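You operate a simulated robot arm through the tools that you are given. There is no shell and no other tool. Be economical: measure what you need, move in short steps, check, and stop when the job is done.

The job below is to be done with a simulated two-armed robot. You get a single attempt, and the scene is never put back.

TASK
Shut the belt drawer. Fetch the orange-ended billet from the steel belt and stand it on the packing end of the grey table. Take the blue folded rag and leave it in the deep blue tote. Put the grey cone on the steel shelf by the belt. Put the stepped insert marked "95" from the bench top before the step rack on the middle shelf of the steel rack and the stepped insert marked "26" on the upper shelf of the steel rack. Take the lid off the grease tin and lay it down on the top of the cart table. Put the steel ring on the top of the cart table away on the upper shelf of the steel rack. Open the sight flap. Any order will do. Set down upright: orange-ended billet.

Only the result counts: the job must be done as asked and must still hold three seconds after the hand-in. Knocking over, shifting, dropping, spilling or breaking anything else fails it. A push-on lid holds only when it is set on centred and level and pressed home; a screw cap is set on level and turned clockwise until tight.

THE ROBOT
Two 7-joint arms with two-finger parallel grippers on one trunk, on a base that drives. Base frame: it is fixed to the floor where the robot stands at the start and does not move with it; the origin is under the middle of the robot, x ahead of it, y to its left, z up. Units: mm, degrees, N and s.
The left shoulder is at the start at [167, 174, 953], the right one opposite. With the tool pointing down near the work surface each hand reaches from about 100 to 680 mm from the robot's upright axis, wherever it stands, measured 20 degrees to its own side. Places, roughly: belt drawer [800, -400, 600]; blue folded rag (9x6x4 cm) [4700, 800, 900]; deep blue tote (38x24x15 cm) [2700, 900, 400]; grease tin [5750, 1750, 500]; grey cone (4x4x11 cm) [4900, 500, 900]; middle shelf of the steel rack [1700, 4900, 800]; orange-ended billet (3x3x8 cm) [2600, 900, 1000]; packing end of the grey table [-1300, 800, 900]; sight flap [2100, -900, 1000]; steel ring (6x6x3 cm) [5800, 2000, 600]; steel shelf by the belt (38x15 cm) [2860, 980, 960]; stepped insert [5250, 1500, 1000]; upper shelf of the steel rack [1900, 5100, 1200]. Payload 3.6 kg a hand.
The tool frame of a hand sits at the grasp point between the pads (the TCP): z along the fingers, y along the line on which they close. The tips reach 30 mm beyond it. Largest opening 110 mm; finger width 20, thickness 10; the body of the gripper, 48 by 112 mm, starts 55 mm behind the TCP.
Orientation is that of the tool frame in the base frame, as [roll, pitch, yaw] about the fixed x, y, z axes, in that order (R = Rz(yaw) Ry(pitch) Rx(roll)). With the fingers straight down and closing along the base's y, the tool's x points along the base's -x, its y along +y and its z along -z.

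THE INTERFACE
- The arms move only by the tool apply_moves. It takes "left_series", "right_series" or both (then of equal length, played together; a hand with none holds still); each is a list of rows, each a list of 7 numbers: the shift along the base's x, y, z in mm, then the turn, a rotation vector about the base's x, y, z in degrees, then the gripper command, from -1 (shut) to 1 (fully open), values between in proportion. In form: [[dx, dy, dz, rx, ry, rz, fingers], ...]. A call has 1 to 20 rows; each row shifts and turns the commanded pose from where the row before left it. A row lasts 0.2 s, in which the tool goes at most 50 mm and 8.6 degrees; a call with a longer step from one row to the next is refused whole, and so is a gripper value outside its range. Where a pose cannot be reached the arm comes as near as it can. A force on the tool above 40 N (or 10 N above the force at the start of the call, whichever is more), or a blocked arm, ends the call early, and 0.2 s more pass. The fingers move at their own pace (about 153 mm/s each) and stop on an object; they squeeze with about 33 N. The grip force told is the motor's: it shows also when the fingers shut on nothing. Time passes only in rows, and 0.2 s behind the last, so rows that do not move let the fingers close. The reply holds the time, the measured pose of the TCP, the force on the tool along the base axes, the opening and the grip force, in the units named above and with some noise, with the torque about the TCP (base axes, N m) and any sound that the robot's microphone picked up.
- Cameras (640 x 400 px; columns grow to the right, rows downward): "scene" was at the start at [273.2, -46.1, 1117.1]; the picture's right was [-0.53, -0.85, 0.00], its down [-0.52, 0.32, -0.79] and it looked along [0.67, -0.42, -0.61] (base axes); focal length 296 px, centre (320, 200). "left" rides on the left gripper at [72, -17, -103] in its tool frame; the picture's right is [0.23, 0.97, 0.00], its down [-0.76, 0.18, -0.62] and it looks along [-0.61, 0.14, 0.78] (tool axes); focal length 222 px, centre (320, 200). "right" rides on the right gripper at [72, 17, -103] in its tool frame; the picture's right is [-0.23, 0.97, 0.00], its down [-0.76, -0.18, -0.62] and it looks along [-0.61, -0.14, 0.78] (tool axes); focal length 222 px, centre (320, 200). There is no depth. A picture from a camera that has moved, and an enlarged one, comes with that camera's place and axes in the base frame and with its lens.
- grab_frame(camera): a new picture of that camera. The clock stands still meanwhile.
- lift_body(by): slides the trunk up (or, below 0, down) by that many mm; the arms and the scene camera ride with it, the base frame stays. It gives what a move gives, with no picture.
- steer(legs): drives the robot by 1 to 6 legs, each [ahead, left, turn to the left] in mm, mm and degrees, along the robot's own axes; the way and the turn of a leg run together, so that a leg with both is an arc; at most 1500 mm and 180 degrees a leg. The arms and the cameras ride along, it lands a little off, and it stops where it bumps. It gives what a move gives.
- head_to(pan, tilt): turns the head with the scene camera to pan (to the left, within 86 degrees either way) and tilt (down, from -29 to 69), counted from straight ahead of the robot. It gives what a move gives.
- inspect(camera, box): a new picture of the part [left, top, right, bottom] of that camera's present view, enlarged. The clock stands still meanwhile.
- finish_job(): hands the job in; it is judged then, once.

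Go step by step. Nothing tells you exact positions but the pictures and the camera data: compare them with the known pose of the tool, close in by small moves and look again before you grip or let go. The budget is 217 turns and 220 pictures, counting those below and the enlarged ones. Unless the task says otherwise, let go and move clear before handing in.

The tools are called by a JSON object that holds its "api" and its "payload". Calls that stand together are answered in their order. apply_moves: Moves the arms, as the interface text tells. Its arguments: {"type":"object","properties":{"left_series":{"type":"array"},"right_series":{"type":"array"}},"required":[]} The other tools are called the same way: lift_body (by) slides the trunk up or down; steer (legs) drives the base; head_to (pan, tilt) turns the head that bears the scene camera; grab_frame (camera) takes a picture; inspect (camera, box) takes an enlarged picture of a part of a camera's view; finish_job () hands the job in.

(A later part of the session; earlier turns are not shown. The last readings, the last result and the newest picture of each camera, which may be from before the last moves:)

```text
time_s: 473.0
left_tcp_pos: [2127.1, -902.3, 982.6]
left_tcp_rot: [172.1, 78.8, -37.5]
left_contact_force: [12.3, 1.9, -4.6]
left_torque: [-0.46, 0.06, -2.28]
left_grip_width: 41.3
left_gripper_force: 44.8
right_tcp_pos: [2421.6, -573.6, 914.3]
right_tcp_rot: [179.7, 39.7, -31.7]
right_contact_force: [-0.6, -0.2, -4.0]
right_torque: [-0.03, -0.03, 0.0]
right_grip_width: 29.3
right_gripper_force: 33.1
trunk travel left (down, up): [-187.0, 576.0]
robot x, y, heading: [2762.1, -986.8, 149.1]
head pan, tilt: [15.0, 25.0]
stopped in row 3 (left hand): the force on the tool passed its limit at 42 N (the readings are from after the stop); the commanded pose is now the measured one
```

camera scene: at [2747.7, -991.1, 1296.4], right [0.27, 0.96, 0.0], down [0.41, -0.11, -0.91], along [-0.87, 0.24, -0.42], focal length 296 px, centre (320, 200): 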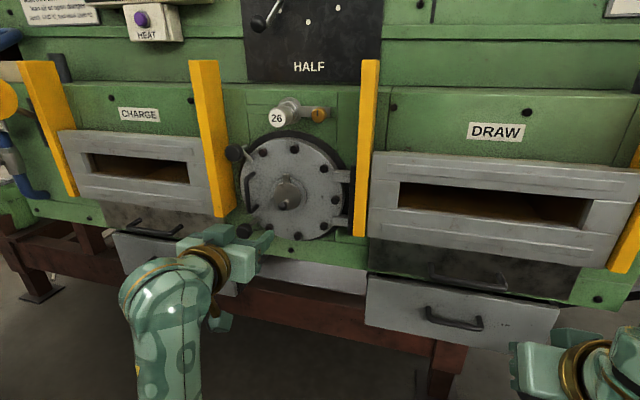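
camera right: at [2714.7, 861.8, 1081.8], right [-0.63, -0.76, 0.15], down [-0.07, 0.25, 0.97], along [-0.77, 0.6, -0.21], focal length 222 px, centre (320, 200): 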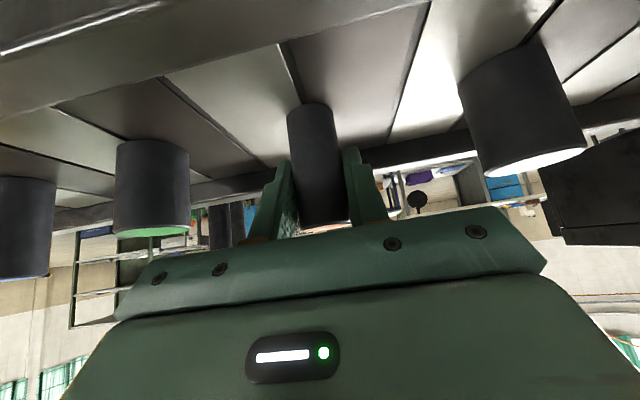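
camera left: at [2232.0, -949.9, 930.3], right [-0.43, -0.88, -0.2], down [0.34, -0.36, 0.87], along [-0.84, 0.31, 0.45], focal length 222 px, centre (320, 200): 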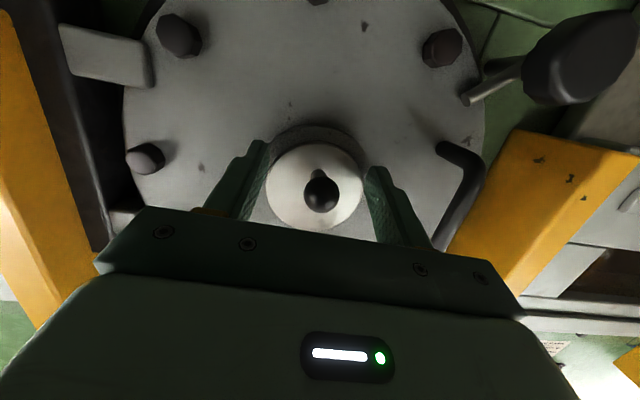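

The fingers met the knob off-centre. I'll shift a few mm left and close again.

{"api": "apply_moves", "payload": {"left_series": [[0, 0, 0, 0, 0, 0, 0.0], [-2, -4, 2, 0, 0, 0, 0.0], [-2, -4, 2, 0, 0, 0, 0.0], [0, 0, 0, 0, 0, 0, -1], [0, 0, 0, 0, 0, 0, -1], [0, 0, 0, 0, 0, 0, -1]]}}

```text
time_s: 473.9
left_tcp_pos: [2126.2, -907.6, 984.1]
left_tcp_rot: [172.5, 78.3, -37.4]
left_contact_force: [13.5, 2.4, -5.3]
left_torque: [-0.49, 0.31, -0.14]
left_grip_width: 20.8
left_gripper_force: 32.6
right_tcp_pos: [2422.5, -574.2, 914.6]
right_tcp_rot: [179.8, 39.8, -31.8]
right_contact_force: [-0.4, -1.2, -4.5]
right_torque: [0.03, 0.0, -0.02]
right_grip_width: 29.3
right_gripper_force: 32.6
trunk travel left (down, up): [-187.0, 576.0]
robot x, y, heading: [2761.8, -984.0, 149.1]
head pan, tilt: [15.0, 25.0]
stopped in row 4 (left hand): the force on the tool passed its limit at 46 N (the readings are from after the stop); the commanded pose is now the measured one
```

Now the knob is gripped (20.8 mm). Following the arc.

{"api": "apply_moves", "payload": {"left_series": [[5.6, 9.8, 1, 0, 0, 0, -1], [5.4, 9.4, 2.9, 0, 0, 0, -1], [5.1, 8.9, 4.8, 0, 0, 0, -1], [4.6, 8, 6.5, 0, 0, 0, -1], [4, 6.9, 8, 0, 0, 0, -1], [3.2, 5.6, 9.3, 0, 0, 0, -1], [2.4, 4.2, 10.3, 0, 0, 0, -1], [1.5, 2.5, 10.9, 0, 0, 0, -1], [0.5, 0.9, 11.3, 0, 0, 0, -1], [-0.5, -0.9, 11.3, 0, 0, 0, -1], [0, 0, 0, 0, 0, 0, -1]]}}

```text
time_s: 476.4
left_tcp_pos: [2154.2, -859.5, 1059.5]
left_tcp_rot: [174.0, 78.4, -35.4]
left_contact_force: [1.0, -33.9, -13.7]
left_torque: [0.14, -0.85, 0.01]
left_grip_width: 21.0
left_gripper_force: 45.2
right_tcp_pos: [2419.8, -579.4, 915.8]
right_tcp_rot: [180.0, 39.8, -31.5]
right_contact_force: [-0.5, -0.2, -3.3]
right_torque: [0.02, -0.03, -0.03]
right_grip_width: 29.5
right_gripper_force: 33.1
trunk travel left (down, up): [-187.0, 576.0]
robot x, y, heading: [2756.9, -986.1, 148.8]
head pan, tilt: [15.0, 25.0]
```

Around 103° now. Continuing over toward the top.

{"api": "apply_moves", "payload": {"left_series": [[-2.2, -3.8, 9.9, 0, 0, 0, -1], [-2.5, -4.3, 9.3, 0, 0, 0, -1], [-3.2, -5.5, 8.2, 0, 0, 0, -1], [-3.9, -6.8, 7, 0, 0, 0, -1], [-4.4, -7.7, 5.6, 0, 0, 0, -1], [-4.8, -8.4, 3.9, 0, 0, 0, -1]]}}

{"api": "inspect", "payload": {"camera": "scene", "box": [200, 130, 380, 300]}}

```text
time_s: 477.4
left_tcp_pos: [2147.9, -869.1, 1092.1]
left_tcp_rot: [172.4, 78.1, -38.0]
left_contact_force: [9.2, -3.5, -6.9]
left_torque: [-0.14, 0.03, 0.22]
left_grip_width: 21.2
left_gripper_force: 44.9
right_tcp_pos: [2423.4, -573.7, 914.1]
right_tcp_rot: [179.7, 39.8, -31.9]
right_contact_force: [0.3, 0.2, -4.2]
right_torque: [-0.02, -0.01, 0.0]
right_grip_width: 29.3
right_gripper_force: 32.8
trunk travel left (down, up): [-187.0, 576.0]
robot x, y, heading: [2758.1, -985.5, 148.7]
head pan, tilt: [15.0, 25.0]
stopped in row 5 (left hand): the force on the tool passed its limit at 55 N (the readings are from after the stop); the commanded pose is now the measured one
```

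```text
2.35 times, centred on (290, 215) of scene
camera zoom: at [2556.0, -889.1, 1257.1], right [0.28, 0.96, 0.0], down [0.41, -0.12, -0.91], along [-0.87, 0.25, -0.42], focal length 698 px, centre (391, 165)
```

zoom: 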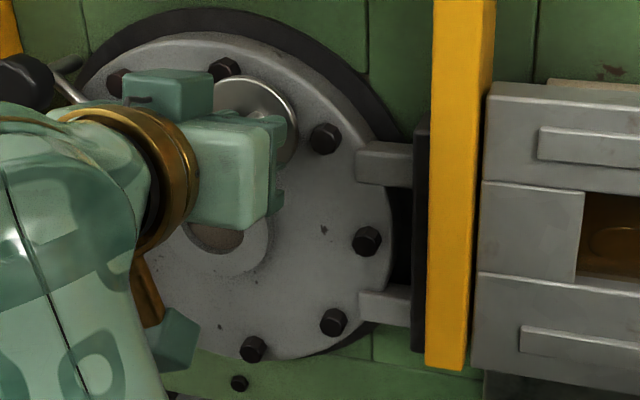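

It's about 140° round. I'll test whether it goes further.

{"api": "apply_moves", "payload": {"left_series": [[-1.5, -2.6, 2, 0, 0, 0, -1], [-2, -3.5, 2.5, 0, 0, 0, -1], [-2.2, -3.8, 2, 0, 0, 0, -1], [-2.4, -4, 1.5, 0, 0, 0, -1]]}}

```text
time_s: 477.9
left_tcp_pos: [2147.9, -871.2, 1091.8]
left_tcp_rot: [172.4, 77.8, -38.3]
left_contact_force: [12.9, -0.1, -9.3]
left_torque: [0.1, 0.68, 0.16]
left_grip_width: 21.4
left_gripper_force: 45.5
right_tcp_pos: [2424.2, -574.0, 913.6]
right_tcp_rot: [179.7, 39.6, -32.0]
right_contact_force: [-0.2, 0.6, -4.1]
right_torque: [0.01, 0.01, 0.02]
right_grip_width: 29.4
right_gripper_force: 33.0
trunk travel left (down, up): [-187.0, 576.0]
robot x, y, heading: [2761.5, -980.2, 148.8]
head pan, tilt: [15.0, 25.0]
stopped in row 2 (left hand): the force on the tool passed its limit at 45 N (the readings are from after the stop); the commanded pose is now the measured one
```

It's at its end stop. I'll open the fingers gently and see if it stays.

{"api": "apply_moves", "payload": {"left_series": [[0, 0, 0, 0, 0, 0, -0.5], [0, 0, 0, 0, 0, 0, -0.1], [0, 0, 0, 0, 0, 0, 0.1], [0, 0, 0, 0, 0, 0, 0.1], [0, 0, 0, 0, 0, 0, 0.1]]}}

{"api": "inspect", "payload": {"camera": "left", "box": [180, 60, 460, 260]}}

```text
time_s: 479.1
left_tcp_pos: [2147.8, -871.4, 1093.4]
left_tcp_rot: [172.6, 77.9, -38.0]
left_contact_force: [7.4, -2.5, 1.7]
left_torque: [-0.03, 0.1, 0.19]
left_grip_width: 59.5
left_gripper_force: 0.0
right_tcp_pos: [2424.1, -572.8, 916.0]
right_tcp_rot: [179.6, 39.7, -32.0]
right_contact_force: [-0.3, 0.9, -4.3]
right_torque: [-0.01, 0.02, -0.02]
right_grip_width: 29.5
right_gripper_force: 33.4
trunk travel left (down, up): [-187.0, 576.0]
robot x, y, heading: [2760.4, -983.9, 148.7]
head pan, tilt: [15.0, 25.0]
```

```text
2.00 times, centred on (320, 160) of left
camera zoom: at [2254.9, -916.8, 1042.4], right [-0.46, -0.87, -0.2], down [0.31, -0.36, 0.88], along [-0.83, 0.34, 0.43], focal length 444 px, centre (320, 280)
```

zoom: 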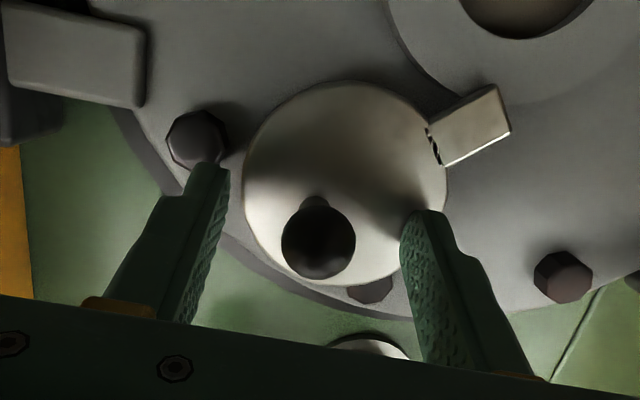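

The flap stays open at its stop. I'll back the robot away straight and check.

{"api": "steer", "payload": {"legs": [[-250, 0, 0]]}}

{"api": "inspect", "payload": {"camera": "scene", "box": [180, 110, 400, 300]}}

```text
time_s: 480.9
left_tcp_pos: [2358.2, -1001.7, 1093.8]
left_tcp_rot: [172.8, 77.8, -37.6]
left_contact_force: [1.0, 0.7, 0.4]
left_torque: [-0.02, -0.02, 0.01]
left_grip_width: 60.4
left_gripper_force: 0.1
right_tcp_pos: [2632.4, -702.5, 914.7]
right_tcp_rot: [179.6, 39.7, -31.8]
right_contact_force: [-0.1, -0.3, -3.7]
right_torque: [0.0, -0.04, 0.01]
right_grip_width: 29.5
right_gripper_force: 33.3
trunk travel left (down, up): [-187.0, 576.0]
robot x, y, heading: [2973.0, -1114.3, 149.1]
head pan, tilt: [15.0, 25.0]
```

```text
2.11 times, centred on (290, 205) of scene
camera zoom: at [2767.5, -1017.2, 1256.9], right [0.27, 0.96, 0.0], down [0.41, -0.12, -0.91], along [-0.87, 0.25, -0.42], focal length 624 px, centre (383, 190)
```

zoom: 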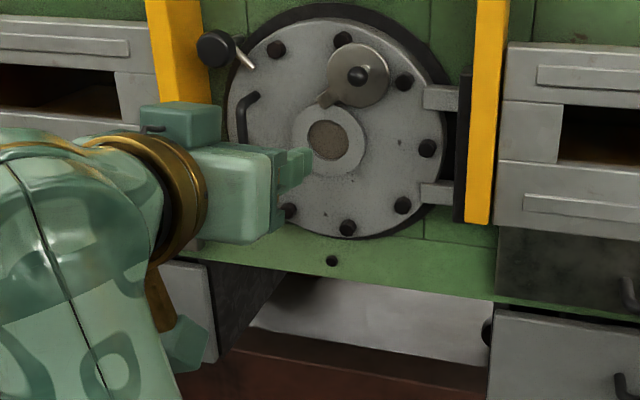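

The sight flap stands open. Next is insert "95": I'll raise the trunk, bring the left hand back to pointing down, and drive back along the aisle.

{"api": "lift_body", "payload": {"by": 280}}

{"api": "apply_moves", "payload": {"left_series": [[10, -6, 5, -3.9, -6.76, 0, 1], [17, -10, 5, -3.9, -6.76, 0, 1], [17, -10, 0, -3.9, -6.76, 0, 1], [17, -10, 0, -3.9, -6.76, 0, 1], [17, -10, 0, -3.9, -6.76, 0, 1], [17, -10, 0, -3.9, -6.76, 0, 1], [17, -10, 0, -3.9, -6.76, 0, 1], [17, -10, 0, -3.9, -6.76, 0, 1], [17, -10, 0, -3.9, -6.76, 0, 1], [17, -10, 0, -3.9, -6.76, 0, 1]]}}

{"api": "steer", "payload": {"legs": [[-30, -1470, 1], [0, -1450, 0]]}}

```text
time_s: 483.7
left_tcp_pos: [2356.7, -1001.2, 1372.5]
left_tcp_rot: [172.9, 77.9, -37.3]
left_contact_force: [-0.5, 0.4, -0.2]
left_torque: [0.0, 0.03, -0.03]
left_grip_width: 60.5
left_gripper_force: 0.1
right_tcp_pos: [2631.3, -703.0, 1193.3]
right_tcp_rot: [179.7, 39.5, -31.7]
right_contact_force: [0.8, 1.2, -4.1]
right_torque: [0.0, -0.01, -0.01]
right_grip_width: 29.6
right_gripper_force: 32.9
trunk travel left (down, up): [-467.0, 296.0]
robot x, y, heading: [2974.2, -1113.3, 149.2]
head pan, tilt: [15.0, 25.0]
```

```text
time_s: 485.9
left_tcp_pos: [2361.8, -1063.8, 1354.0]
left_tcp_rot: [-179.8, -0.2, -31.6]
left_contact_force: [-0.3, -0.1, -0.1]
left_torque: [0.02, 0.03, 0.0]
left_grip_width: 110.3
left_gripper_force: 0.0
left hand out of reach, approached as far as the arm can: row 4, 5, 6, 7, 8, 9, 10
right_tcp_pos: [2633.9, -702.5, 1193.6]
right_tcp_rot: [179.7, 39.7, -31.8]
right_contact_force: [-0.8, -0.3, -4.7]
right_torque: [-0.02, 0.0, 0.01]
right_grip_width: 29.5
right_gripper_force: 32.8
trunk travel left (down, up): [-467.0, 296.0]
robot x, y, heading: [2975.5, -1111.3, 149.3]
head pan, tilt: [15.0, 25.0]
```

```text
time_s: 500.2
left_tcp_pos: [3892.6, 1465.1, 1353.9]
left_tcp_rot: [-179.8, -0.2, -30.8]
left_contact_force: [-0.5, -0.8, 0.0]
left_torque: [0.0, 0.0, -0.03]
left_grip_width: 110.2
left_gripper_force: 0.1
right_tcp_pos: [4157.1, 1829.7, 1194.2]
right_tcp_rot: [179.6, 39.6, -31.0]
right_contact_force: [0.0, -0.2, -4.1]
right_torque: [-0.02, -0.02, 0.02]
right_grip_width: 29.8
right_gripper_force: 32.8
trunk travel left (down, up): [-467.0, 296.0]
robot x, y, heading: [4503.6, 1423.6, 149.8]
head pan, tilt: [15.0, 25.0]
```

Now turn to face the bench.

{"api": "steer", "payload": {"legs": [[0, 0, -180]]}}

{"api": "head_to", "payload": {"pan": 10, "tilt": 38}}

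{"api": "grab_frame", "payload": {"camera": "scene"}}

```text
time_s: 507.9
left_tcp_pos: [5113.0, 1387.4, 1351.9]
left_tcp_rot: [-179.7, -0.2, 149.4]
left_contact_force: [-0.5, 0.1, -0.1]
left_torque: [-0.04, -0.02, -0.02]
left_grip_width: 109.7
left_gripper_force: 0.0
right_tcp_pos: [4849.4, 1020.6, 1194.4]
right_tcp_rot: [179.6, 39.7, 149.3]
right_contact_force: [0.5, 0.6, -3.7]
right_torque: [0.02, 0.0, -0.04]
right_grip_width: 29.6
right_gripper_force: 32.7
trunk travel left (down, up): [-467.0, 296.0]
robot x, y, heading: [4503.7, 1426.7, -30.1]
head pan, tilt: [15.0, 25.0]
```

```text
time_s: 508.7
left_tcp_pos: [5113.7, 1388.2, 1352.8]
left_tcp_rot: [-179.8, -0.2, 149.4]
left_contact_force: [0.1, 0.2, 0.5]
left_torque: [0.01, -0.02, -0.03]
left_grip_width: 110.2
left_gripper_force: 0.1
right_tcp_pos: [4848.0, 1021.8, 1194.3]
right_tcp_rot: [179.7, 39.6, 149.2]
right_contact_force: [0.0, 0.2, -3.3]
right_torque: [0.01, 0.02, 0.02]
right_grip_width: 29.6
right_gripper_force: 32.9
trunk travel left (down, up): [-467.0, 296.0]
robot x, y, heading: [4502.9, 1425.2, -30.0]
head pan, tilt: [10.0, 38.0]
```

```text
30 pictures are left
camera scene: at [4607.4, 1380.7, 1522.2], right [-0.34, -0.94, 0.0], down [-0.58, 0.21, -0.79], along [0.74, -0.27, -0.62], focal length 296 px, centre (320, 200)
```

scene: 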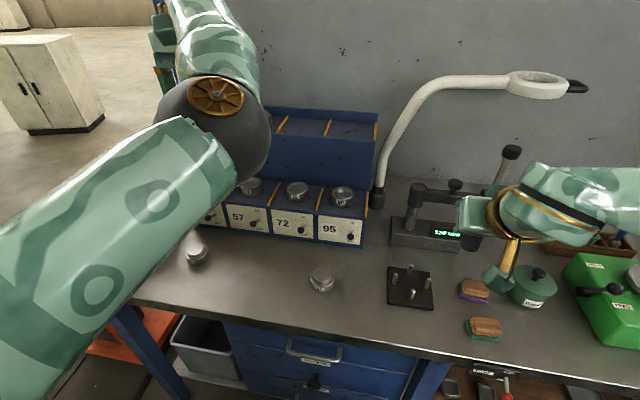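

"95" is at about [5046,1219]. I'll bring the left hand over it in a first step and check the arm posture.

{"api": "apply_moves", "payload": {"left_series": [[-8, -21, -15, 0, 0, 0, 1], [-8, -21, -20, 0, 0, 0, 1], [-8, -21, -20, 0, 0, 0, 1], [-8, -21, -20, 0, 0, 0, 1], [-8, -21, -20, 0, 0, 0, 1], [-8, -21, -20, 0, 0, 0, 1], [-9, -21, -20, 0, 0, 0, 1], [-9, -22, -20, 0, 0, 0, 1]]}}

{"api": "grab_frame", "payload": {"camera": "scene"}}

```text
time_s: 510.5
left_tcp_pos: [5090.7, 1256.5, 1255.6]
left_tcp_rot: [-179.9, -0.2, 149.4]
left_contact_force: [0.1, -0.5, -0.8]
left_torque: [0.02, 0.0, -0.02]
left_grip_width: 110.0
left_gripper_force: 0.1
left hand out of reach, approached as far as the arm can: row 1, 2, 3, 4, 5, 6
right_tcp_pos: [4849.7, 1022.0, 1193.2]
right_tcp_rot: [179.7, 39.6, 149.3]
right_contact_force: [-0.3, 0.0, -4.3]
right_torque: [0.03, 0.0, -0.03]
right_grip_width: 29.5
right_gripper_force: 32.7
trunk travel left (down, up): [-467.0, 296.0]
robot x, y, heading: [4503.1, 1424.4, -30.0]
head pan, tilt: [10.0, 38.0]
```

```text
29 pictures are left
camera scene: at [4607.4, 1380.0, 1522.1], right [-0.34, -0.94, 0.0], down [-0.58, 0.21, -0.79], along [0.74, -0.27, -0.62], focal length 296 px, centre (320, 200)
```

scene: 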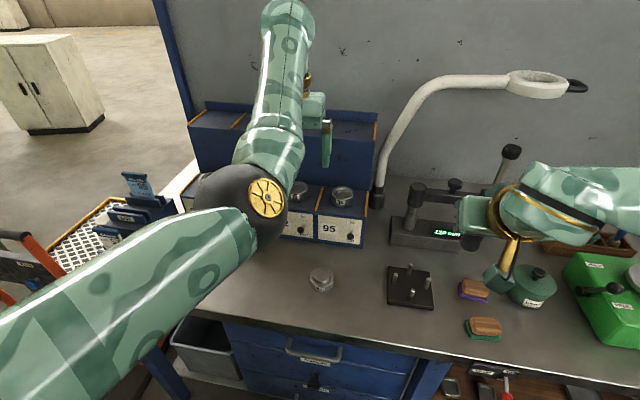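

The left elbow is folded the wrong way (low and forward). I'll back away from the bench and stretch the left arm out sideways to flip the elbow back to normal.

{"api": "steer", "payload": {"legs": [[-300, 0, 0]]}}

{"api": "apply_moves", "payload": {"left_series": [[5, 40, 0, 0, 0, 0, 1], [6, 44, -3, 0, 0, 0, 1], [6, 44, -3, 0, 0, 0, 1], [6, 44, -3, 0, 0, 0, 1], [6, 44, -3, 0, 0, 0, 1], [6, 44, -3, 0, 0, 0, 1], [6, 44, -3, 0, 0, 0, 1], [6, 44, -3, 0, 0, 0, 1], [6, 44, -3, 0, 0, 0, 1], [6, 44, -3, 0, 0, 0, 1], [6, 44, -3, 0, 0, 0, 1], [6, 44, -3, 0, 0, 0, 1], [6, 44, -3, 0, 0, 0, 1], [6, 44, -3, 0, 0, 0, 1], [6, 44, -3, 0, 0, 0, 1]]}}

{"api": "apply_moves", "payload": {"left_series": [[-20, -38, -10, 0, 0, 0, 1], [-20, -38, -10, 0, 0, 0, 1], [-20, -38, -10, 0, 0, 0, 1], [-20, -38, -10, 0, 0, 0, 1], [-10, -42, -10, 0, 0, 0, 1], [-5, -44, -10, 0, 0, 0, 1], [0, -44, -10, 0, 0, 0, 1], [0, -44, -10, 0, 0, 0, 1]]}}

{"api": "head_to", "payload": {"pan": 20, "tilt": 38}}

{"api": "grab_frame", "payload": {"camera": "scene"}}

```text
time_s: 512.5
left_tcp_pos: [4833.4, 1401.2, 1255.4]
left_tcp_rot: [-179.8, -0.2, 148.9]
left_contact_force: [1.2, -0.1, -0.4]
left_torque: [-0.01, 0.0, -0.03]
left_grip_width: 110.0
left_gripper_force: 0.0
right_tcp_pos: [4590.9, 1168.3, 1194.0]
right_tcp_rot: [179.7, 39.7, 148.7]
right_contact_force: [-0.2, 0.0, -4.1]
right_torque: [0.02, 0.0, -0.02]
right_grip_width: 29.6
right_gripper_force: 33.0
trunk travel left (down, up): [-467.0, 296.0]
robot x, y, heading: [4249.6, 1575.7, -30.4]
head pan, tilt: [10.0, 38.0]
```

```text
time_s: 515.7
left_tcp_pos: [4932.7, 2041.8, 1212.4]
left_tcp_rot: [-179.7, 0.0, 148.9]
left_contact_force: [0.0, 0.1, -0.1]
left_torque: [-0.05, -0.02, -0.01]
left_grip_width: 110.2
left_gripper_force: 0.1
left hand out of reach, approached as far as the arm can: row 1, 2, 15
right_tcp_pos: [4590.1, 1169.3, 1194.8]
right_tcp_rot: [179.8, 39.7, 148.8]
right_contact_force: [0.3, 0.0, -4.4]
right_torque: [0.0, 0.04, -0.03]
right_grip_width: 29.4
right_gripper_force: 32.5
trunk travel left (down, up): [-467.0, 296.0]
robot x, y, heading: [4242.9, 1570.5, -30.3]
head pan, tilt: [10.0, 38.0]
```

```text
time_s: 517.5
left_tcp_pos: [4836.7, 1715.3, 1133.5]
left_tcp_rot: [-179.9, -0.2, 148.9]
left_contact_force: [-0.4, -0.1, 0.4]
left_torque: [-0.01, -0.02, 0.0]
left_grip_width: 109.8
left_gripper_force: 0.1
right_tcp_pos: [4590.9, 1165.6, 1194.7]
right_tcp_rot: [179.7, 39.6, 148.7]
right_contact_force: [0.4, -0.8, -4.1]
right_torque: [-0.02, 0.03, 0.03]
right_grip_width: 29.3
right_gripper_force: 32.5
trunk travel left (down, up): [-467.0, 296.0]
robot x, y, heading: [4247.5, 1571.7, -30.4]
head pan, tilt: [10.0, 38.0]
```

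```text
time_s: 518.2
left_tcp_pos: [4835.4, 1717.1, 1131.7]
left_tcp_rot: [-179.8, -0.2, 148.8]
left_contact_force: [0.0, -0.6, -0.2]
left_torque: [0.0, 0.0, 0.02]
left_grip_width: 109.9
left_gripper_force: 0.1
right_tcp_pos: [4590.6, 1168.0, 1193.8]
right_tcp_rot: [179.8, 39.6, 148.7]
right_contact_force: [0.0, 0.4, -4.2]
right_torque: [0.06, 0.01, 0.02]
right_grip_width: 29.5
right_gripper_force: 32.9
trunk travel left (down, up): [-467.0, 296.0]
robot x, y, heading: [4246.8, 1568.7, -30.5]
head pan, tilt: [20.0, 38.0]
```

```text
28 pictures are left
camera scene: at [4356.2, 1543.1, 1522.2], right [-0.18, -0.98, 0.0], down [-0.61, 0.11, -0.79], along [0.77, -0.14, -0.62], focal length 296 px, centre (320, 200)
```

scene: 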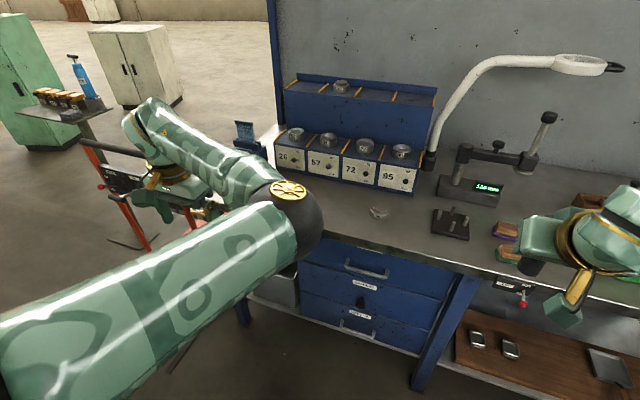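

The elbow still folds inward, so I'll avoid the left arm. The right hand will deliver the billet to the grey table first and fetch "95" afterwards. I'll raise the trunk and drive out.

{"api": "lift_body", "payload": {"by": 150}}

{"api": "steer", "payload": {"legs": [[267, 540, 0], [-113, 687, 0], [150, 436, 0], [-168, 701, 0], [-538, 798, 0], [0, 0, 120]]}}

{"api": "steer", "payload": {"legs": [[330, 1340, 0]]}}

```text
time_s: 520.0
left_tcp_pos: [4840.8, 1716.6, 1282.4]
left_tcp_rot: [-179.9, -0.2, 148.8]
left_contact_force: [1.0, 0.4, -0.1]
left_torque: [0.01, 0.01, 0.0]
left_grip_width: 110.3
left_gripper_force: 0.0
right_tcp_pos: [4591.7, 1166.1, 1344.4]
right_tcp_rot: [179.8, 39.6, 148.7]
right_contact_force: [0.5, 0.3, -4.3]
right_torque: [0.01, 0.03, 0.02]
right_grip_width: 29.3
right_gripper_force: 33.1
trunk travel left (down, up): [-617.0, 146.0]
robot x, y, heading: [4250.6, 1574.1, -30.3]
head pan, tilt: [20.0, 38.0]
```

```text
time_s: 542.4
left_tcp_pos: [5089.1, 4952.1, 1282.2]
left_tcp_rot: [-179.8, -0.2, -90.7]
left_contact_force: [0.5, 0.1, 0.8]
left_torque: [0.02, 0.01, 0.01]
left_grip_width: 109.9
left_gripper_force: 0.0
right_tcp_pos: [5688.4, 5016.3, 1345.1]
right_tcp_rot: [179.6, 39.7, -90.7]
right_contact_force: [-0.4, 0.9, -2.9]
right_torque: [-0.02, -0.01, 0.02]
right_grip_width: 29.3
right_gripper_force: 32.9
trunk travel left (down, up): [-617.0, 146.0]
robot x, y, heading: [5511.9, 4512.3, 90.0]
head pan, tilt: [20.0, 38.0]
```

```text
time_s: 549.2
left_tcp_pos: [3735.4, 5228.9, 1281.8]
left_tcp_rot: [-179.8, -0.2, -88.6]
left_contact_force: [0.1, -0.1, 0.9]
left_torque: [0.0, 0.0, 0.02]
left_grip_width: 110.2
left_gripper_force: 0.0
right_tcp_pos: [4332.7, 5313.9, 1344.1]
right_tcp_rot: [179.6, 39.6, -88.8]
right_contact_force: [0.4, -0.6, -3.6]
right_torque: [-0.02, 0.02, 0.0]
right_grip_width: 29.6
right_gripper_force: 33.0
trunk travel left (down, up): [-617.0, 146.0]
robot x, y, heading: [4172.9, 4807.4, 91.9]
head pan, tilt: [20.0, 38.0]
```

Continuing: through the gap, turn to heading 150°, and down the main aisle toward the grey table.

{"api": "steer", "payload": {"legs": [[83, 1147, 0], [0, 0, 58], [2, 1156, 0], [-6, 1151, 0], [126, 881, 0]]}}

{"api": "steer", "payload": {"legs": [[829, 964, 0], [-19, 832, 0]]}}

{"api": "head_to", "payload": {"pan": 10, "tilt": 35}}

{"api": "grab_frame", "payload": {"camera": "scene"}}

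```text
time_s: 566.4
left_tcp_pos: [1569.4, 3049.1, 1301.2]
left_tcp_rot: [179.8, 2.4, -32.6]
left_contact_force: [0.6, 0.6, -0.2]
left_torque: [-0.04, 0.05, -0.04]
left_grip_width: 110.0
left_gripper_force: 0.1
right_tcp_pos: [1831.9, 3590.3, 1363.6]
right_tcp_rot: [179.0, 42.2, -33.4]
right_contact_force: [0.7, 1.0, -4.4]
right_torque: [-0.02, 0.0, 0.03]
right_grip_width: 29.1
right_gripper_force: 33.1
trunk travel left (down, up): [-617.0, 146.0]
robot x, y, heading: [2118.8, 3196.1, 148.3]
head pan, tilt: [20.0, 38.0]
stopped in leg 4: the robot was blocked; the commanded pose is now the measured one
```

```text
time_s: 572.0
left_tcp_pos: [440.2, 2688.4, 1296.4]
left_tcp_rot: [-179.7, 2.2, -33.3]
left_contact_force: [-0.4, -1.1, 0.4]
left_torque: [0.0, -0.05, 0.03]
left_grip_width: 109.9
left_gripper_force: 0.0
right_tcp_pos: [711.5, 3227.1, 1360.7]
right_tcp_rot: [179.7, 41.7, -33.6]
right_contact_force: [-0.7, -1.3, -4.1]
right_torque: [0.0, -0.04, -0.02]
right_grip_width: 29.6
right_gripper_force: 33.1
trunk travel left (down, up): [-617.0, 146.0]
robot x, y, heading: [997.5, 2839.3, 147.5]
head pan, tilt: [20.0, 38.0]
stopped in leg 1: the robot was blocked; the commanded pose is now the measured one
```

```text
time_s: 572.7
left_tcp_pos: [444.1, 2686.6, 1298.7]
left_tcp_rot: [-179.9, 2.3, -33.2]
left_contact_force: [-0.1, -0.2, 0.1]
left_torque: [0.02, -0.04, 0.0]
left_grip_width: 110.1
left_gripper_force: 0.1
right_tcp_pos: [714.1, 3225.5, 1362.4]
right_tcp_rot: [179.4, 42.1, -33.6]
right_contact_force: [0.4, -0.5, -3.7]
right_torque: [-0.05, 0.0, -0.03]
right_grip_width: 29.4
right_gripper_force: 33.2
trunk travel left (down, up): [-617.0, 146.0]
robot x, y, heading: [998.4, 2838.7, 147.7]
head pan, tilt: [10.0, 35.0]
```

```text
27 pictures are left
camera scene: at [903.5, 2875.3, 1677.5], right [0.38, 0.92, 0.0], down [0.53, -0.22, -0.82], along [-0.76, 0.31, -0.57], focal length 296 px, centre (320, 200)
```

scene: 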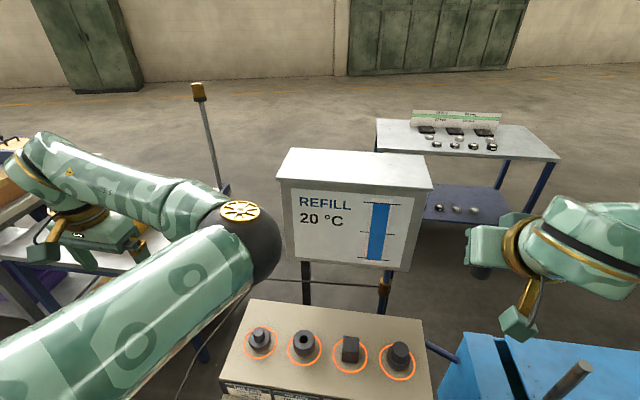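

The robot was blocked twice and now pitches up about 2°. I need to see what it touches before moving; look steeply down in front.

{"api": "head_to", "payload": {"pan": 0, "tilt": 69}}

{"api": "grab_frame", "payload": {"camera": "scene"}}

{"api": "head_to", "payload": {"pan": -86, "tilt": 50}}

{"api": "grab_frame", "payload": {"camera": "scene"}}

```text
time_s: 573.7
left_tcp_pos: [442.8, 2687.5, 1298.5]
left_tcp_rot: [-179.9, 2.3, -33.2]
left_contact_force: [0.1, 0.0, -1.1]
left_torque: [-0.01, 0.0, -0.02]
left_grip_width: 110.0
left_gripper_force: 0.1
right_tcp_pos: [714.7, 3227.1, 1363.7]
right_tcp_rot: [179.4, 42.0, -33.5]
right_contact_force: [0.5, 0.2, -4.0]
right_torque: [-0.02, 0.01, 0.03]
right_grip_width: 29.4
right_gripper_force: 33.2
trunk travel left (down, up): [-617.0, 146.0]
robot x, y, heading: [996.1, 2836.3, 147.6]
head pan, tilt: [0.0, 68.8]
```

```text
26 pictures are left
camera scene: at [936.8, 2872.3, 1633.8], right [0.54, 0.84, 0.0], down [0.79, -0.5, -0.36], along [-0.31, 0.19, -0.93], focal length 296 px, centre (320, 200)
```

scene: 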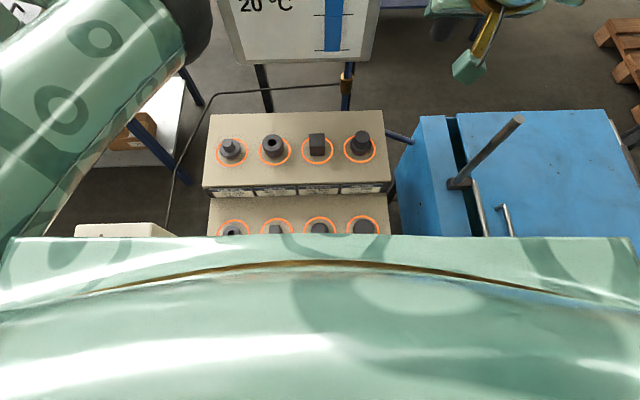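

```text
time_s: 575.3
left_tcp_pos: [443.5, 2687.0, 1297.0]
left_tcp_rot: [-179.9, 2.4, -33.4]
left_contact_force: [-0.4, 1.2, 0.1]
left_torque: [0.0, -0.03, 0.03]
left_grip_width: 109.9
left_gripper_force: 0.0
right_tcp_pos: [713.5, 3225.3, 1362.0]
right_tcp_rot: [179.4, 42.0, -33.7]
right_contact_force: [-0.4, 0.3, -3.7]
right_torque: [-0.03, 0.0, -0.02]
right_grip_width: 29.6
right_gripper_force: 33.1
trunk travel left (down, up): [-617.0, 146.0]
robot x, y, heading: [998.1, 2835.4, 147.4]
head pan, tilt: [-85.9, 50.0]
```

```text
25 pictures are left
camera scene: at [1020.8, 2910.1, 1655.7], right [0.88, -0.48, 0.0], down [-0.36, -0.67, -0.64], along [0.31, 0.56, -0.77], focal length 296 px, centre (320, 200)
```

scene: 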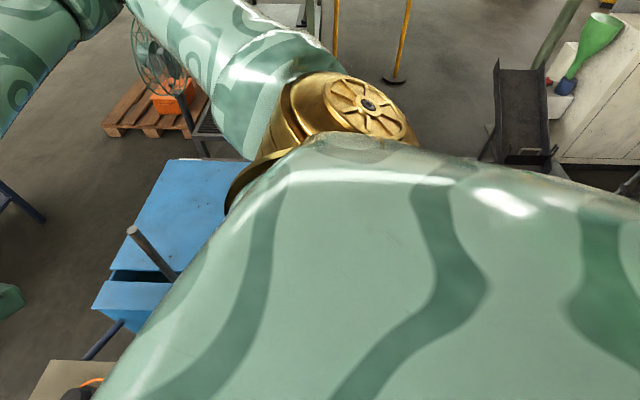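

I'm up against the test stand (nothing on it has fallen). I'll back straight off and check that the tilt disappears.

{"api": "steer", "payload": {"legs": [[-250, 0, 0]]}}

{"api": "head_to", "payload": {"pan": 20, "tilt": 45}}

{"api": "grab_frame", "payload": {"camera": "scene"}}

```text
time_s: 577.1
left_tcp_pos: [648.3, 2558.3, 1298.6]
left_tcp_rot: [-179.9, 2.3, -33.6]
left_contact_force: [-0.1, 1.5, -0.9]
left_torque: [-0.01, 0.01, 0.01]
left_grip_width: 109.9
left_gripper_force: 0.0
right_tcp_pos: [921.4, 3094.7, 1362.4]
right_tcp_rot: [179.5, 42.0, -33.9]
right_contact_force: [0.7, 0.0, -3.3]
right_torque: [-0.03, -0.02, 0.03]
right_grip_width: 29.5
right_gripper_force: 33.5
trunk travel left (down, up): [-617.0, 146.0]
robot x, y, heading: [1203.3, 2704.2, 147.3]
head pan, tilt: [-85.9, 50.0]
```

```text
time_s: 578.9
left_tcp_pos: [649.1, 2557.3, 1297.5]
left_tcp_rot: [-179.9, 2.3, -33.5]
left_contact_force: [-0.5, 0.3, 0.0]
left_torque: [0.02, 0.01, 0.0]
left_grip_width: 109.8
left_gripper_force: 0.2
right_tcp_pos: [920.2, 3096.1, 1361.9]
right_tcp_rot: [179.3, 42.1, -33.8]
right_contact_force: [0.1, 0.0, -4.0]
right_torque: [0.0, -0.01, 0.0]
right_grip_width: 29.6
right_gripper_force: 33.0
trunk travel left (down, up): [-617.0, 146.0]
robot x, y, heading: [1202.9, 2703.8, 147.4]
head pan, tilt: [20.0, 45.0]
```

```text
24 pictures are left
camera scene: at [1110.8, 2728.6, 1662.6], right [0.22, 0.98, 0.0], down [0.69, -0.16, -0.71], along [-0.69, 0.16, -0.71], focal length 296 px, centre (320, 200)
```

scene: 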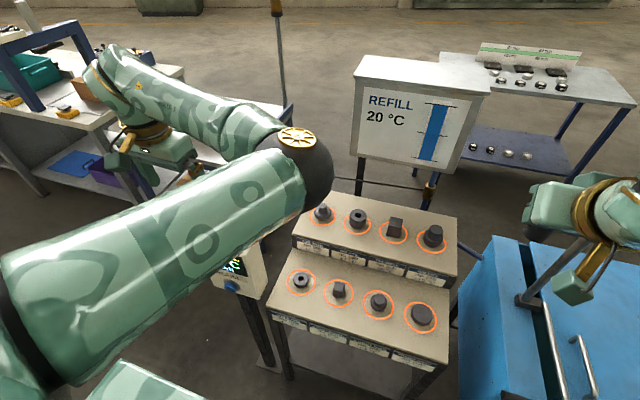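

The tilt is only the arms' held pose from the sudden stop; the stand is undisturbed. I'll drive on around it to the grey table.

{"api": "steer", "payload": {"legs": [[-200, 411, 0], [593, 927, 0], [-48, 908, 2.7]]}}

{"api": "head_to", "payload": {"pan": 15, "tilt": 32}}

{"api": "grab_frame", "payload": {"camera": "scene"}}

```text
time_s: 591.4
left_tcp_pos: [-813.1, 761.2, 1298.2]
left_tcp_rot: [180.0, 2.4, -29.3]
left_contact_force: [-0.1, 0.3, -0.6]
left_torque: [0.0, 0.05, -0.01]
left_grip_width: 109.9
left_gripper_force: 0.0
right_tcp_pos: [-580.9, 1314.5, 1362.4]
right_tcp_rot: [179.5, 41.9, -29.9]
right_contact_force: [-0.2, 0.2, -4.0]
right_torque: [0.0, 0.0, -0.04]
right_grip_width: 29.7
right_gripper_force: 32.8
trunk travel left (down, up): [-617.0, 146.0]
robot x, y, heading: [-273.9, 945.4, 151.5]
head pan, tilt: [20.0, 45.0]
```

```text
time_s: 592.2
left_tcp_pos: [-814.0, 759.2, 1297.2]
left_tcp_rot: [-180.0, 2.3, -29.3]
left_contact_force: [0.2, -0.4, -0.2]
left_torque: [-0.07, -0.01, -0.01]
left_grip_width: 109.9
left_gripper_force: 0.0
right_tcp_pos: [-580.2, 1316.4, 1360.4]
right_tcp_rot: [179.5, 41.9, -29.8]
right_contact_force: [0.2, 0.3, -2.9]
right_torque: [0.01, -0.06, -0.01]
right_grip_width: 29.4
right_gripper_force: 32.9
trunk travel left (down, up): [-617.0, 146.0]
robot x, y, heading: [-272.8, 945.5, 151.5]
head pan, tilt: [15.0, 32.0]
```

```text
23 pictures are left
camera scene: at [-372.2, 972.2, 1682.0], right [0.23, 0.97, 0.0], down [0.52, -0.12, -0.85], along [-0.82, 0.2, -0.53], focal length 296 px, centre (320, 200)
```

scene: 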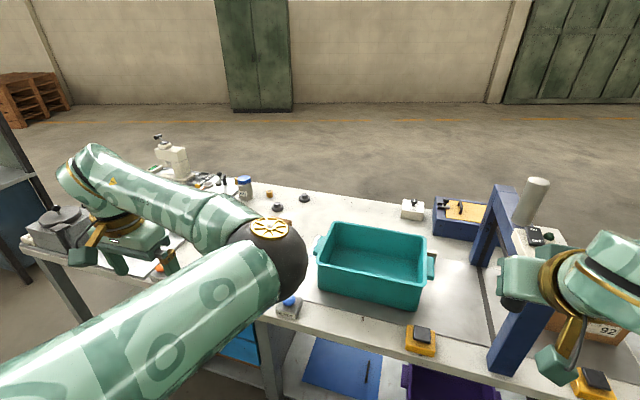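

I need the packing end (left part of the table), currently hidden behind the left arm. I'll strafe left along the table and look.

{"api": "steer", "payload": {"legs": [[120, 760, -1.5]]}}

{"api": "head_to", "payload": {"pan": -12, "tilt": 38}}

{"api": "grab_frame", "payload": {"camera": "scene"}}

```text
time_s: 596.4
left_tcp_pos: [-1296.7, 164.4, 1298.0]
left_tcp_rot: [-179.9, 2.3, -31.1]
left_contact_force: [0.4, 0.1, 0.2]
left_torque: [0.0, -0.02, 0.0]
left_grip_width: 109.8
left_gripper_force: 0.0
right_tcp_pos: [-1049.2, 712.8, 1361.9]
right_tcp_rot: [179.3, 42.0, -31.5]
right_contact_force: [-0.7, -0.3, -3.6]
right_torque: [-0.04, -0.03, 0.01]
right_grip_width: 29.6
right_gripper_force: 33.5
trunk travel left (down, up): [-617.0, 146.0]
robot x, y, heading: [-748.5, 334.7, 149.9]
head pan, tilt: [15.0, 32.0]
```

```text
time_s: 597.3
left_tcp_pos: [-1297.4, 163.8, 1298.9]
left_tcp_rot: [-179.9, 2.3, -31.1]
left_contact_force: [1.1, -0.5, -0.2]
left_torque: [-0.01, 0.03, -0.02]
left_grip_width: 110.0
left_gripper_force: 0.1
right_tcp_pos: [-1048.9, 712.3, 1361.1]
right_tcp_rot: [179.3, 42.1, -31.6]
right_contact_force: [-1.0, 1.0, -3.2]
right_torque: [-0.06, 0.01, -0.01]
right_grip_width: 29.4
right_gripper_force: 32.8
trunk travel left (down, up): [-617.0, 146.0]
robot x, y, heading: [-749.3, 332.4, 149.5]
head pan, tilt: [-12.0, 38.0]
```

```text
22 pictures are left
camera scene: at [-827.4, 397.6, 1672.8], right [0.67, 0.74, 0.0], down [0.46, -0.41, -0.79], along [-0.58, 0.53, -0.62], focal length 296 px, centre (320, 200)
```

scene: 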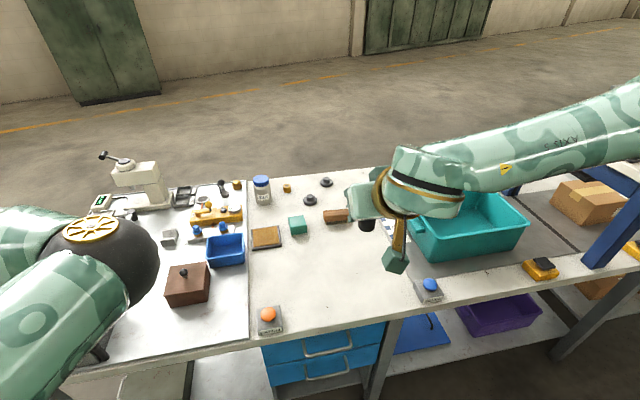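

The packing end's free area is in front of me; the table top is near z 868. I'll aim for [-1287,890]: lower the trunk and carry the billet over.

{"api": "lift_body", "payload": {"by": -240}}

{"api": "apply_moves", "payload": {"right_series": [[-20, 15, 0, 0, 0, 0, -1], [-30, 22, -15, 0, 0, 0, -1], [-30, 22, -20, 0, 0, 0, -1], [-30, 22, -20, 0, 0, 0, -1], [-30, 22, -20, 0, 0, 0, -1], [-30, 22, -20, 0, 0, 0, -1], [-30, 22, -20, 0, 0, 0, -1], [-30, 23, -15, 0, 0, 0, -1]]}}

{"api": "grab_frame", "payload": {"camera": "right"}}

{"api": "grab_frame", "payload": {"camera": "scene"}}

```text
time_s: 599.8
left_tcp_pos: [-1296.7, 165.1, 1057.8]
left_tcp_rot: [-180.0, 2.3, -31.1]
left_contact_force: [-0.2, 1.0, 0.2]
left_torque: [0.02, 0.02, 0.0]
left_grip_width: 110.2
left_gripper_force: 0.1
right_tcp_pos: [-1047.9, 711.4, 1122.6]
right_tcp_rot: [179.4, 42.1, -31.3]
right_contact_force: [0.2, 0.8, -4.3]
right_torque: [0.01, 0.01, 0.01]
right_grip_width: 29.7
right_gripper_force: 33.2
trunk travel left (down, up): [-377.0, 386.0]
robot x, y, heading: [-750.7, 332.9, 149.8]
head pan, tilt: [-12.0, 38.0]
```

```text
time_s: 601.6
left_tcp_pos: [-1297.7, 164.0, 1056.8]
left_tcp_rot: [-179.9, 2.2, -31.1]
left_contact_force: [0.2, 1.0, 0.4]
left_torque: [0.03, 0.03, 0.01]
left_grip_width: 110.0
left_gripper_force: 0.0
right_tcp_pos: [-1280.6, 880.6, 990.9]
right_tcp_rot: [179.4, 41.9, -31.3]
right_contact_force: [0.2, 0.0, -4.0]
right_torque: [-0.02, -0.03, -0.01]
right_grip_width: 29.7
right_gripper_force: 32.8
trunk travel left (down, up): [-377.0, 386.0]
robot x, y, heading: [-750.3, 330.4, 149.8]
head pan, tilt: [-12.0, 38.0]
```

```text
21 pictures are left
camera right: at [-1182.9, 803.1, 1020.6], right [-0.64, -0.75, 0.16], down [-0.03, 0.24, 0.97], along [-0.76, 0.62, -0.18], focal length 222 px, centre (320, 200)
```

right: 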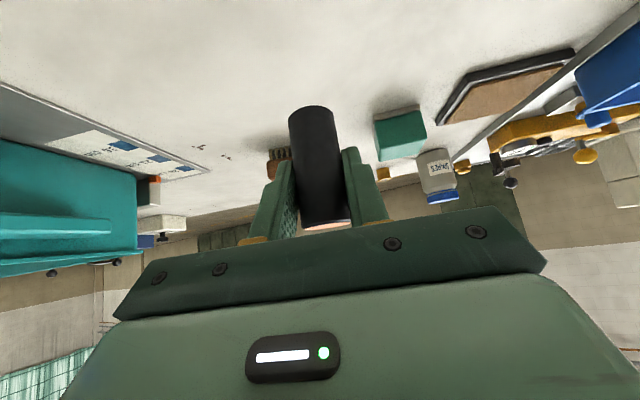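

```text
20 pictures are left
camera scene: at [-861.9, 416.8, 1431.2], right [0.67, 0.74, 0.0], down [0.46, -0.41, -0.79], along [-0.58, 0.53, -0.62], focal length 296 px, centre (320, 200)
```

scene: 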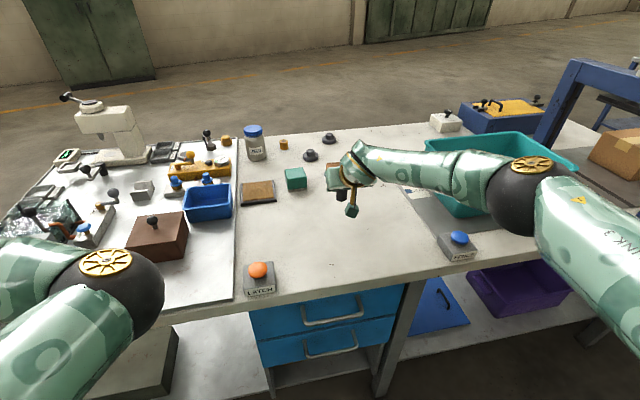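

The area below is free. I'll correct the 2° pitch, shift to [-1300,830] and lower toward the table.

{"api": "apply_moves", "payload": {"right_series": [[-9, -25, 0, -1, -1.73, 0, -1], [-10, -25, 0, 0, 0, 0, -1], [0, 0, -20, 0, 0, 0, -1], [0, 0, -20, 0, 0, 0, -1], [0, 0, -8, 0, 0, 0, -1], [0, 0, -4, 0, 0, 0, -1], [0, 0, -3, 0, 0, 0, -1], [0, 0, -3, 0, 0, 0, -1], [0, 0, 0, 0, 0, 0, -1]]}}

{"api": "apply_moves", "payload": {"right_series": [[0, 0, -2, 0, 0, 0, -1], [0, 0, -2, 0, 0, 0, -1], [0, 0, -2, 0, 0, 0, -1], [0, 0, 0, 0, 0, 0, -1]]}}

{"api": "inspect", "payload": {"camera": "right", "box": [180, 40, 460, 250]}}

```text
time_s: 603.6
left_tcp_pos: [-1298.3, 164.5, 1057.9]
left_tcp_rot: [-180.0, 2.2, -31.1]
left_contact_force: [0.3, 0.6, 0.1]
left_torque: [0.01, 0.02, 0.01]
left_grip_width: 110.1
left_gripper_force: 0.1
right_tcp_pos: [-1296.0, 831.3, 934.3]
right_tcp_rot: [179.5, 40.0, -31.4]
right_contact_force: [0.0, -0.5, -4.4]
right_torque: [-0.04, -0.04, 0.0]
right_grip_width: 29.4
right_gripper_force: 33.3
trunk travel left (down, up): [-377.0, 386.0]
robot x, y, heading: [-750.2, 332.1, 149.8]
head pan, tilt: [-12.0, 38.0]
```

```text
time_s: 604.6
left_tcp_pos: [-1297.4, 164.5, 1056.9]
left_tcp_rot: [-180.0, 2.3, -30.9]
left_contact_force: [0.6, 0.9, -0.1]
left_torque: [0.01, 0.0, 0.01]
left_grip_width: 110.0
left_gripper_force: 0.1
right_tcp_pos: [-1297.3, 832.0, 927.3]
right_tcp_rot: [179.5, 40.0, -31.3]
right_contact_force: [0.5, -0.9, -3.3]
right_torque: [-0.04, 0.02, 0.01]
right_grip_width: 29.6
right_gripper_force: 33.1
trunk travel left (down, up): [-377.0, 386.0]
robot x, y, heading: [-752.9, 332.2, 149.6]
head pan, tilt: [-12.0, 38.0]
```

```text
1.90 times, centred on (320, 145) of right
camera zoom: at [-1200.3, 755.5, 961.3], right [-0.65, -0.74, 0.15], down [-0.06, 0.25, 0.97], along [-0.76, 0.62, -0.21], focal length 423 px, centre (320, 305)
```

zoom: 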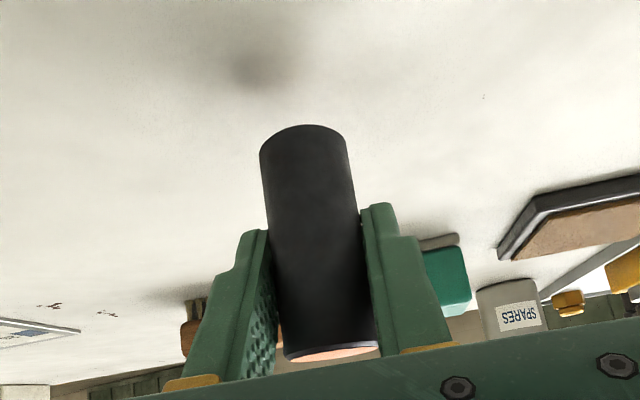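

The shadow shows a gap still. Lowering further in small steps.

{"api": "apply_moves", "payload": {"right_series": [[0, 0, -3, 0, 0, 0, -1], [0, 0, -3, 0, 0, 0, -1], [0, 0, -3, 0, 0, 0, -1], [0, 0, -2, 0, 0, 0, -1], [0, 0, -2, 0, 0, 0, -1], [0, 0, 0, 0, 0, 0, -1]]}}

{"api": "apply_moves", "payload": {"right_series": [[0, 0, -2, 0, 0, 0, -1], [0, 0, -2, 0, 0, 0, -1], [0, 0, 0, 0, 0, 0, -1]]}}

```text
time_s: 606.0
left_tcp_pos: [-1296.9, 164.9, 1057.2]
left_tcp_rot: [-179.9, 2.3, -31.0]
left_contact_force: [0.1, 0.2, -0.2]
left_torque: [0.01, -0.01, 0.0]
left_grip_width: 110.1
left_gripper_force: 0.0
right_tcp_pos: [-1298.2, 831.9, 914.9]
right_tcp_rot: [179.5, 40.0, -31.4]
right_contact_force: [0.4, 0.0, -3.7]
right_torque: [0.02, -0.01, -0.02]
right_grip_width: 29.7
right_gripper_force: 33.2
trunk travel left (down, up): [-377.0, 386.0]
robot x, y, heading: [-752.0, 332.1, 149.7]
head pan, tilt: [-12.0, 38.0]
```

```text
time_s: 606.8
left_tcp_pos: [-1297.6, 164.9, 1058.2]
left_tcp_rot: [-179.8, 2.3, -31.0]
left_contact_force: [0.1, -0.7, 0.0]
left_torque: [0.01, -0.03, 0.02]
left_grip_width: 110.0
left_gripper_force: 0.1
right_tcp_pos: [-1295.8, 830.9, 909.9]
right_tcp_rot: [179.5, 40.0, -31.5]
right_contact_force: [0.5, 0.0, -3.5]
right_torque: [-0.03, 0.0, 0.01]
right_grip_width: 29.5
right_gripper_force: 32.9
trunk travel left (down, up): [-377.0, 386.0]
robot x, y, heading: [-746.0, 329.6, 149.8]
head pan, tilt: [-12.0, 38.0]
```

{"api": "apply_moves", "payload": {"right_series": [[0, 0, -2, 0, 0, 0, -1], [0, 0, -2, 0, 0, 0, -1], [0, 0, -2, 0, 0, 0, -1], [0, 0, 0, 0, 0, 0, -1]]}}

{"api": "inspect", "payload": {"camera": "right", "box": [180, 40, 460, 250]}}

```text
time_s: 607.8
left_tcp_pos: [-1296.5, 163.4, 1059.2]
left_tcp_rot: [-179.9, 2.5, -31.1]
left_contact_force: [-0.7, -0.1, 0.3]
left_torque: [-0.02, 0.02, 0.02]
left_grip_width: 110.0
left_gripper_force: 0.0
right_tcp_pos: [-1296.7, 830.2, 909.7]
right_tcp_rot: [179.5, 40.4, -31.4]
right_contact_force: [0.4, 1.7, 22.6]
right_torque: [0.23, -0.24, 0.0]
right_grip_width: 29.7
right_gripper_force: 33.1
trunk travel left (down, up): [-377.0, 386.0]
robot x, y, heading: [-749.0, 335.6, 149.5]
head pan, tilt: [-12.0, 38.0]
```

```text
1.90 times, centred on (320, 145) of right
camera zoom: at [-1199.7, 755.0, 941.9], right [-0.65, -0.74, 0.15], down [-0.06, 0.25, 0.97], along [-0.76, 0.62, -0.2], focal length 423 px, centre (320, 305)
```

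zoom: 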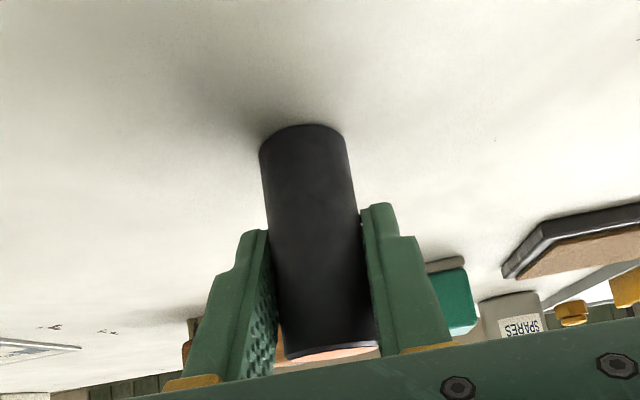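

Contact at z 910. I'll relieve the load, open, and rise straight up.

{"api": "apply_moves", "payload": {"right_series": [[0, 0, 3, 0, 0, 0, -1], [0, 0, 0, 0, 0, 0, -0.4], [0, 0, 0, 0, 0, 0, 0.1], [0, 0, 0, 0, 0, 0, 0.1], [0, 0, 15, 0, 0, 0, 0.1], [0, 0, 30, 0, 0, 0, 0.1], [0, 0, 35, 0, 0, 0, 0.1], [0, 0, 35, 0, 0, 0, 0.1], [30, -17, 20, 0, 0, 0, 0.1], [35, -20, 10, 0, 0, 0, 0.1], [35, -20, 0, 0, 0, 0, 0.1], [35, -20, 0, 0, 0, 0, 0.1], [35, -20, 0, 0, 0, 0, 0.1]]}}

{"api": "inspect", "payload": {"camera": "scene", "box": [180, 100, 480, 300]}}

```text
time_s: 610.6
left_tcp_pos: [-1297.0, 164.8, 1059.3]
left_tcp_rot: [-179.9, 2.3, -31.0]
left_contact_force: [0.5, -0.5, -0.1]
left_torque: [0.03, 0.02, -0.01]
left_grip_width: 110.1
left_gripper_force: 0.0
right_tcp_pos: [-1124.8, 735.7, 1054.5]
right_tcp_rot: [179.4, 40.0, -31.4]
right_contact_force: [-0.2, 0.7, 0.5]
right_torque: [0.01, 0.02, 0.02]
right_grip_width: 60.5
right_gripper_force: 0.1
trunk travel left (down, up): [-377.0, 386.0]
robot x, y, heading: [-748.7, 335.5, 149.6]
head pan, tilt: [-12.0, 38.0]
```

```text
2.00 times, centred on (330, 200) of scene
camera zoom: at [-859.3, 416.1, 1431.6], right [0.67, 0.74, 0.0], down [0.46, -0.41, -0.79], along [-0.58, 0.53, -0.62], focal length 593 px, centre (300, 200)
```

zoom: 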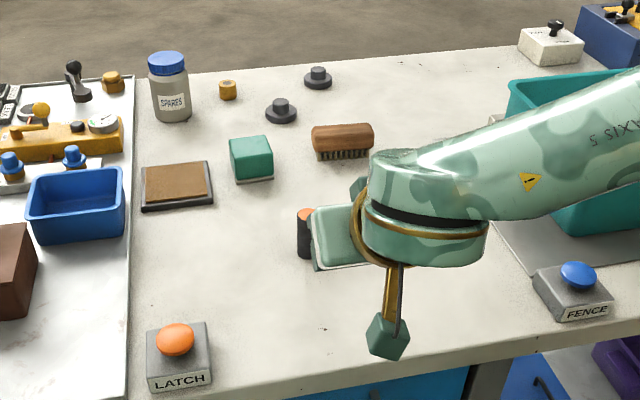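

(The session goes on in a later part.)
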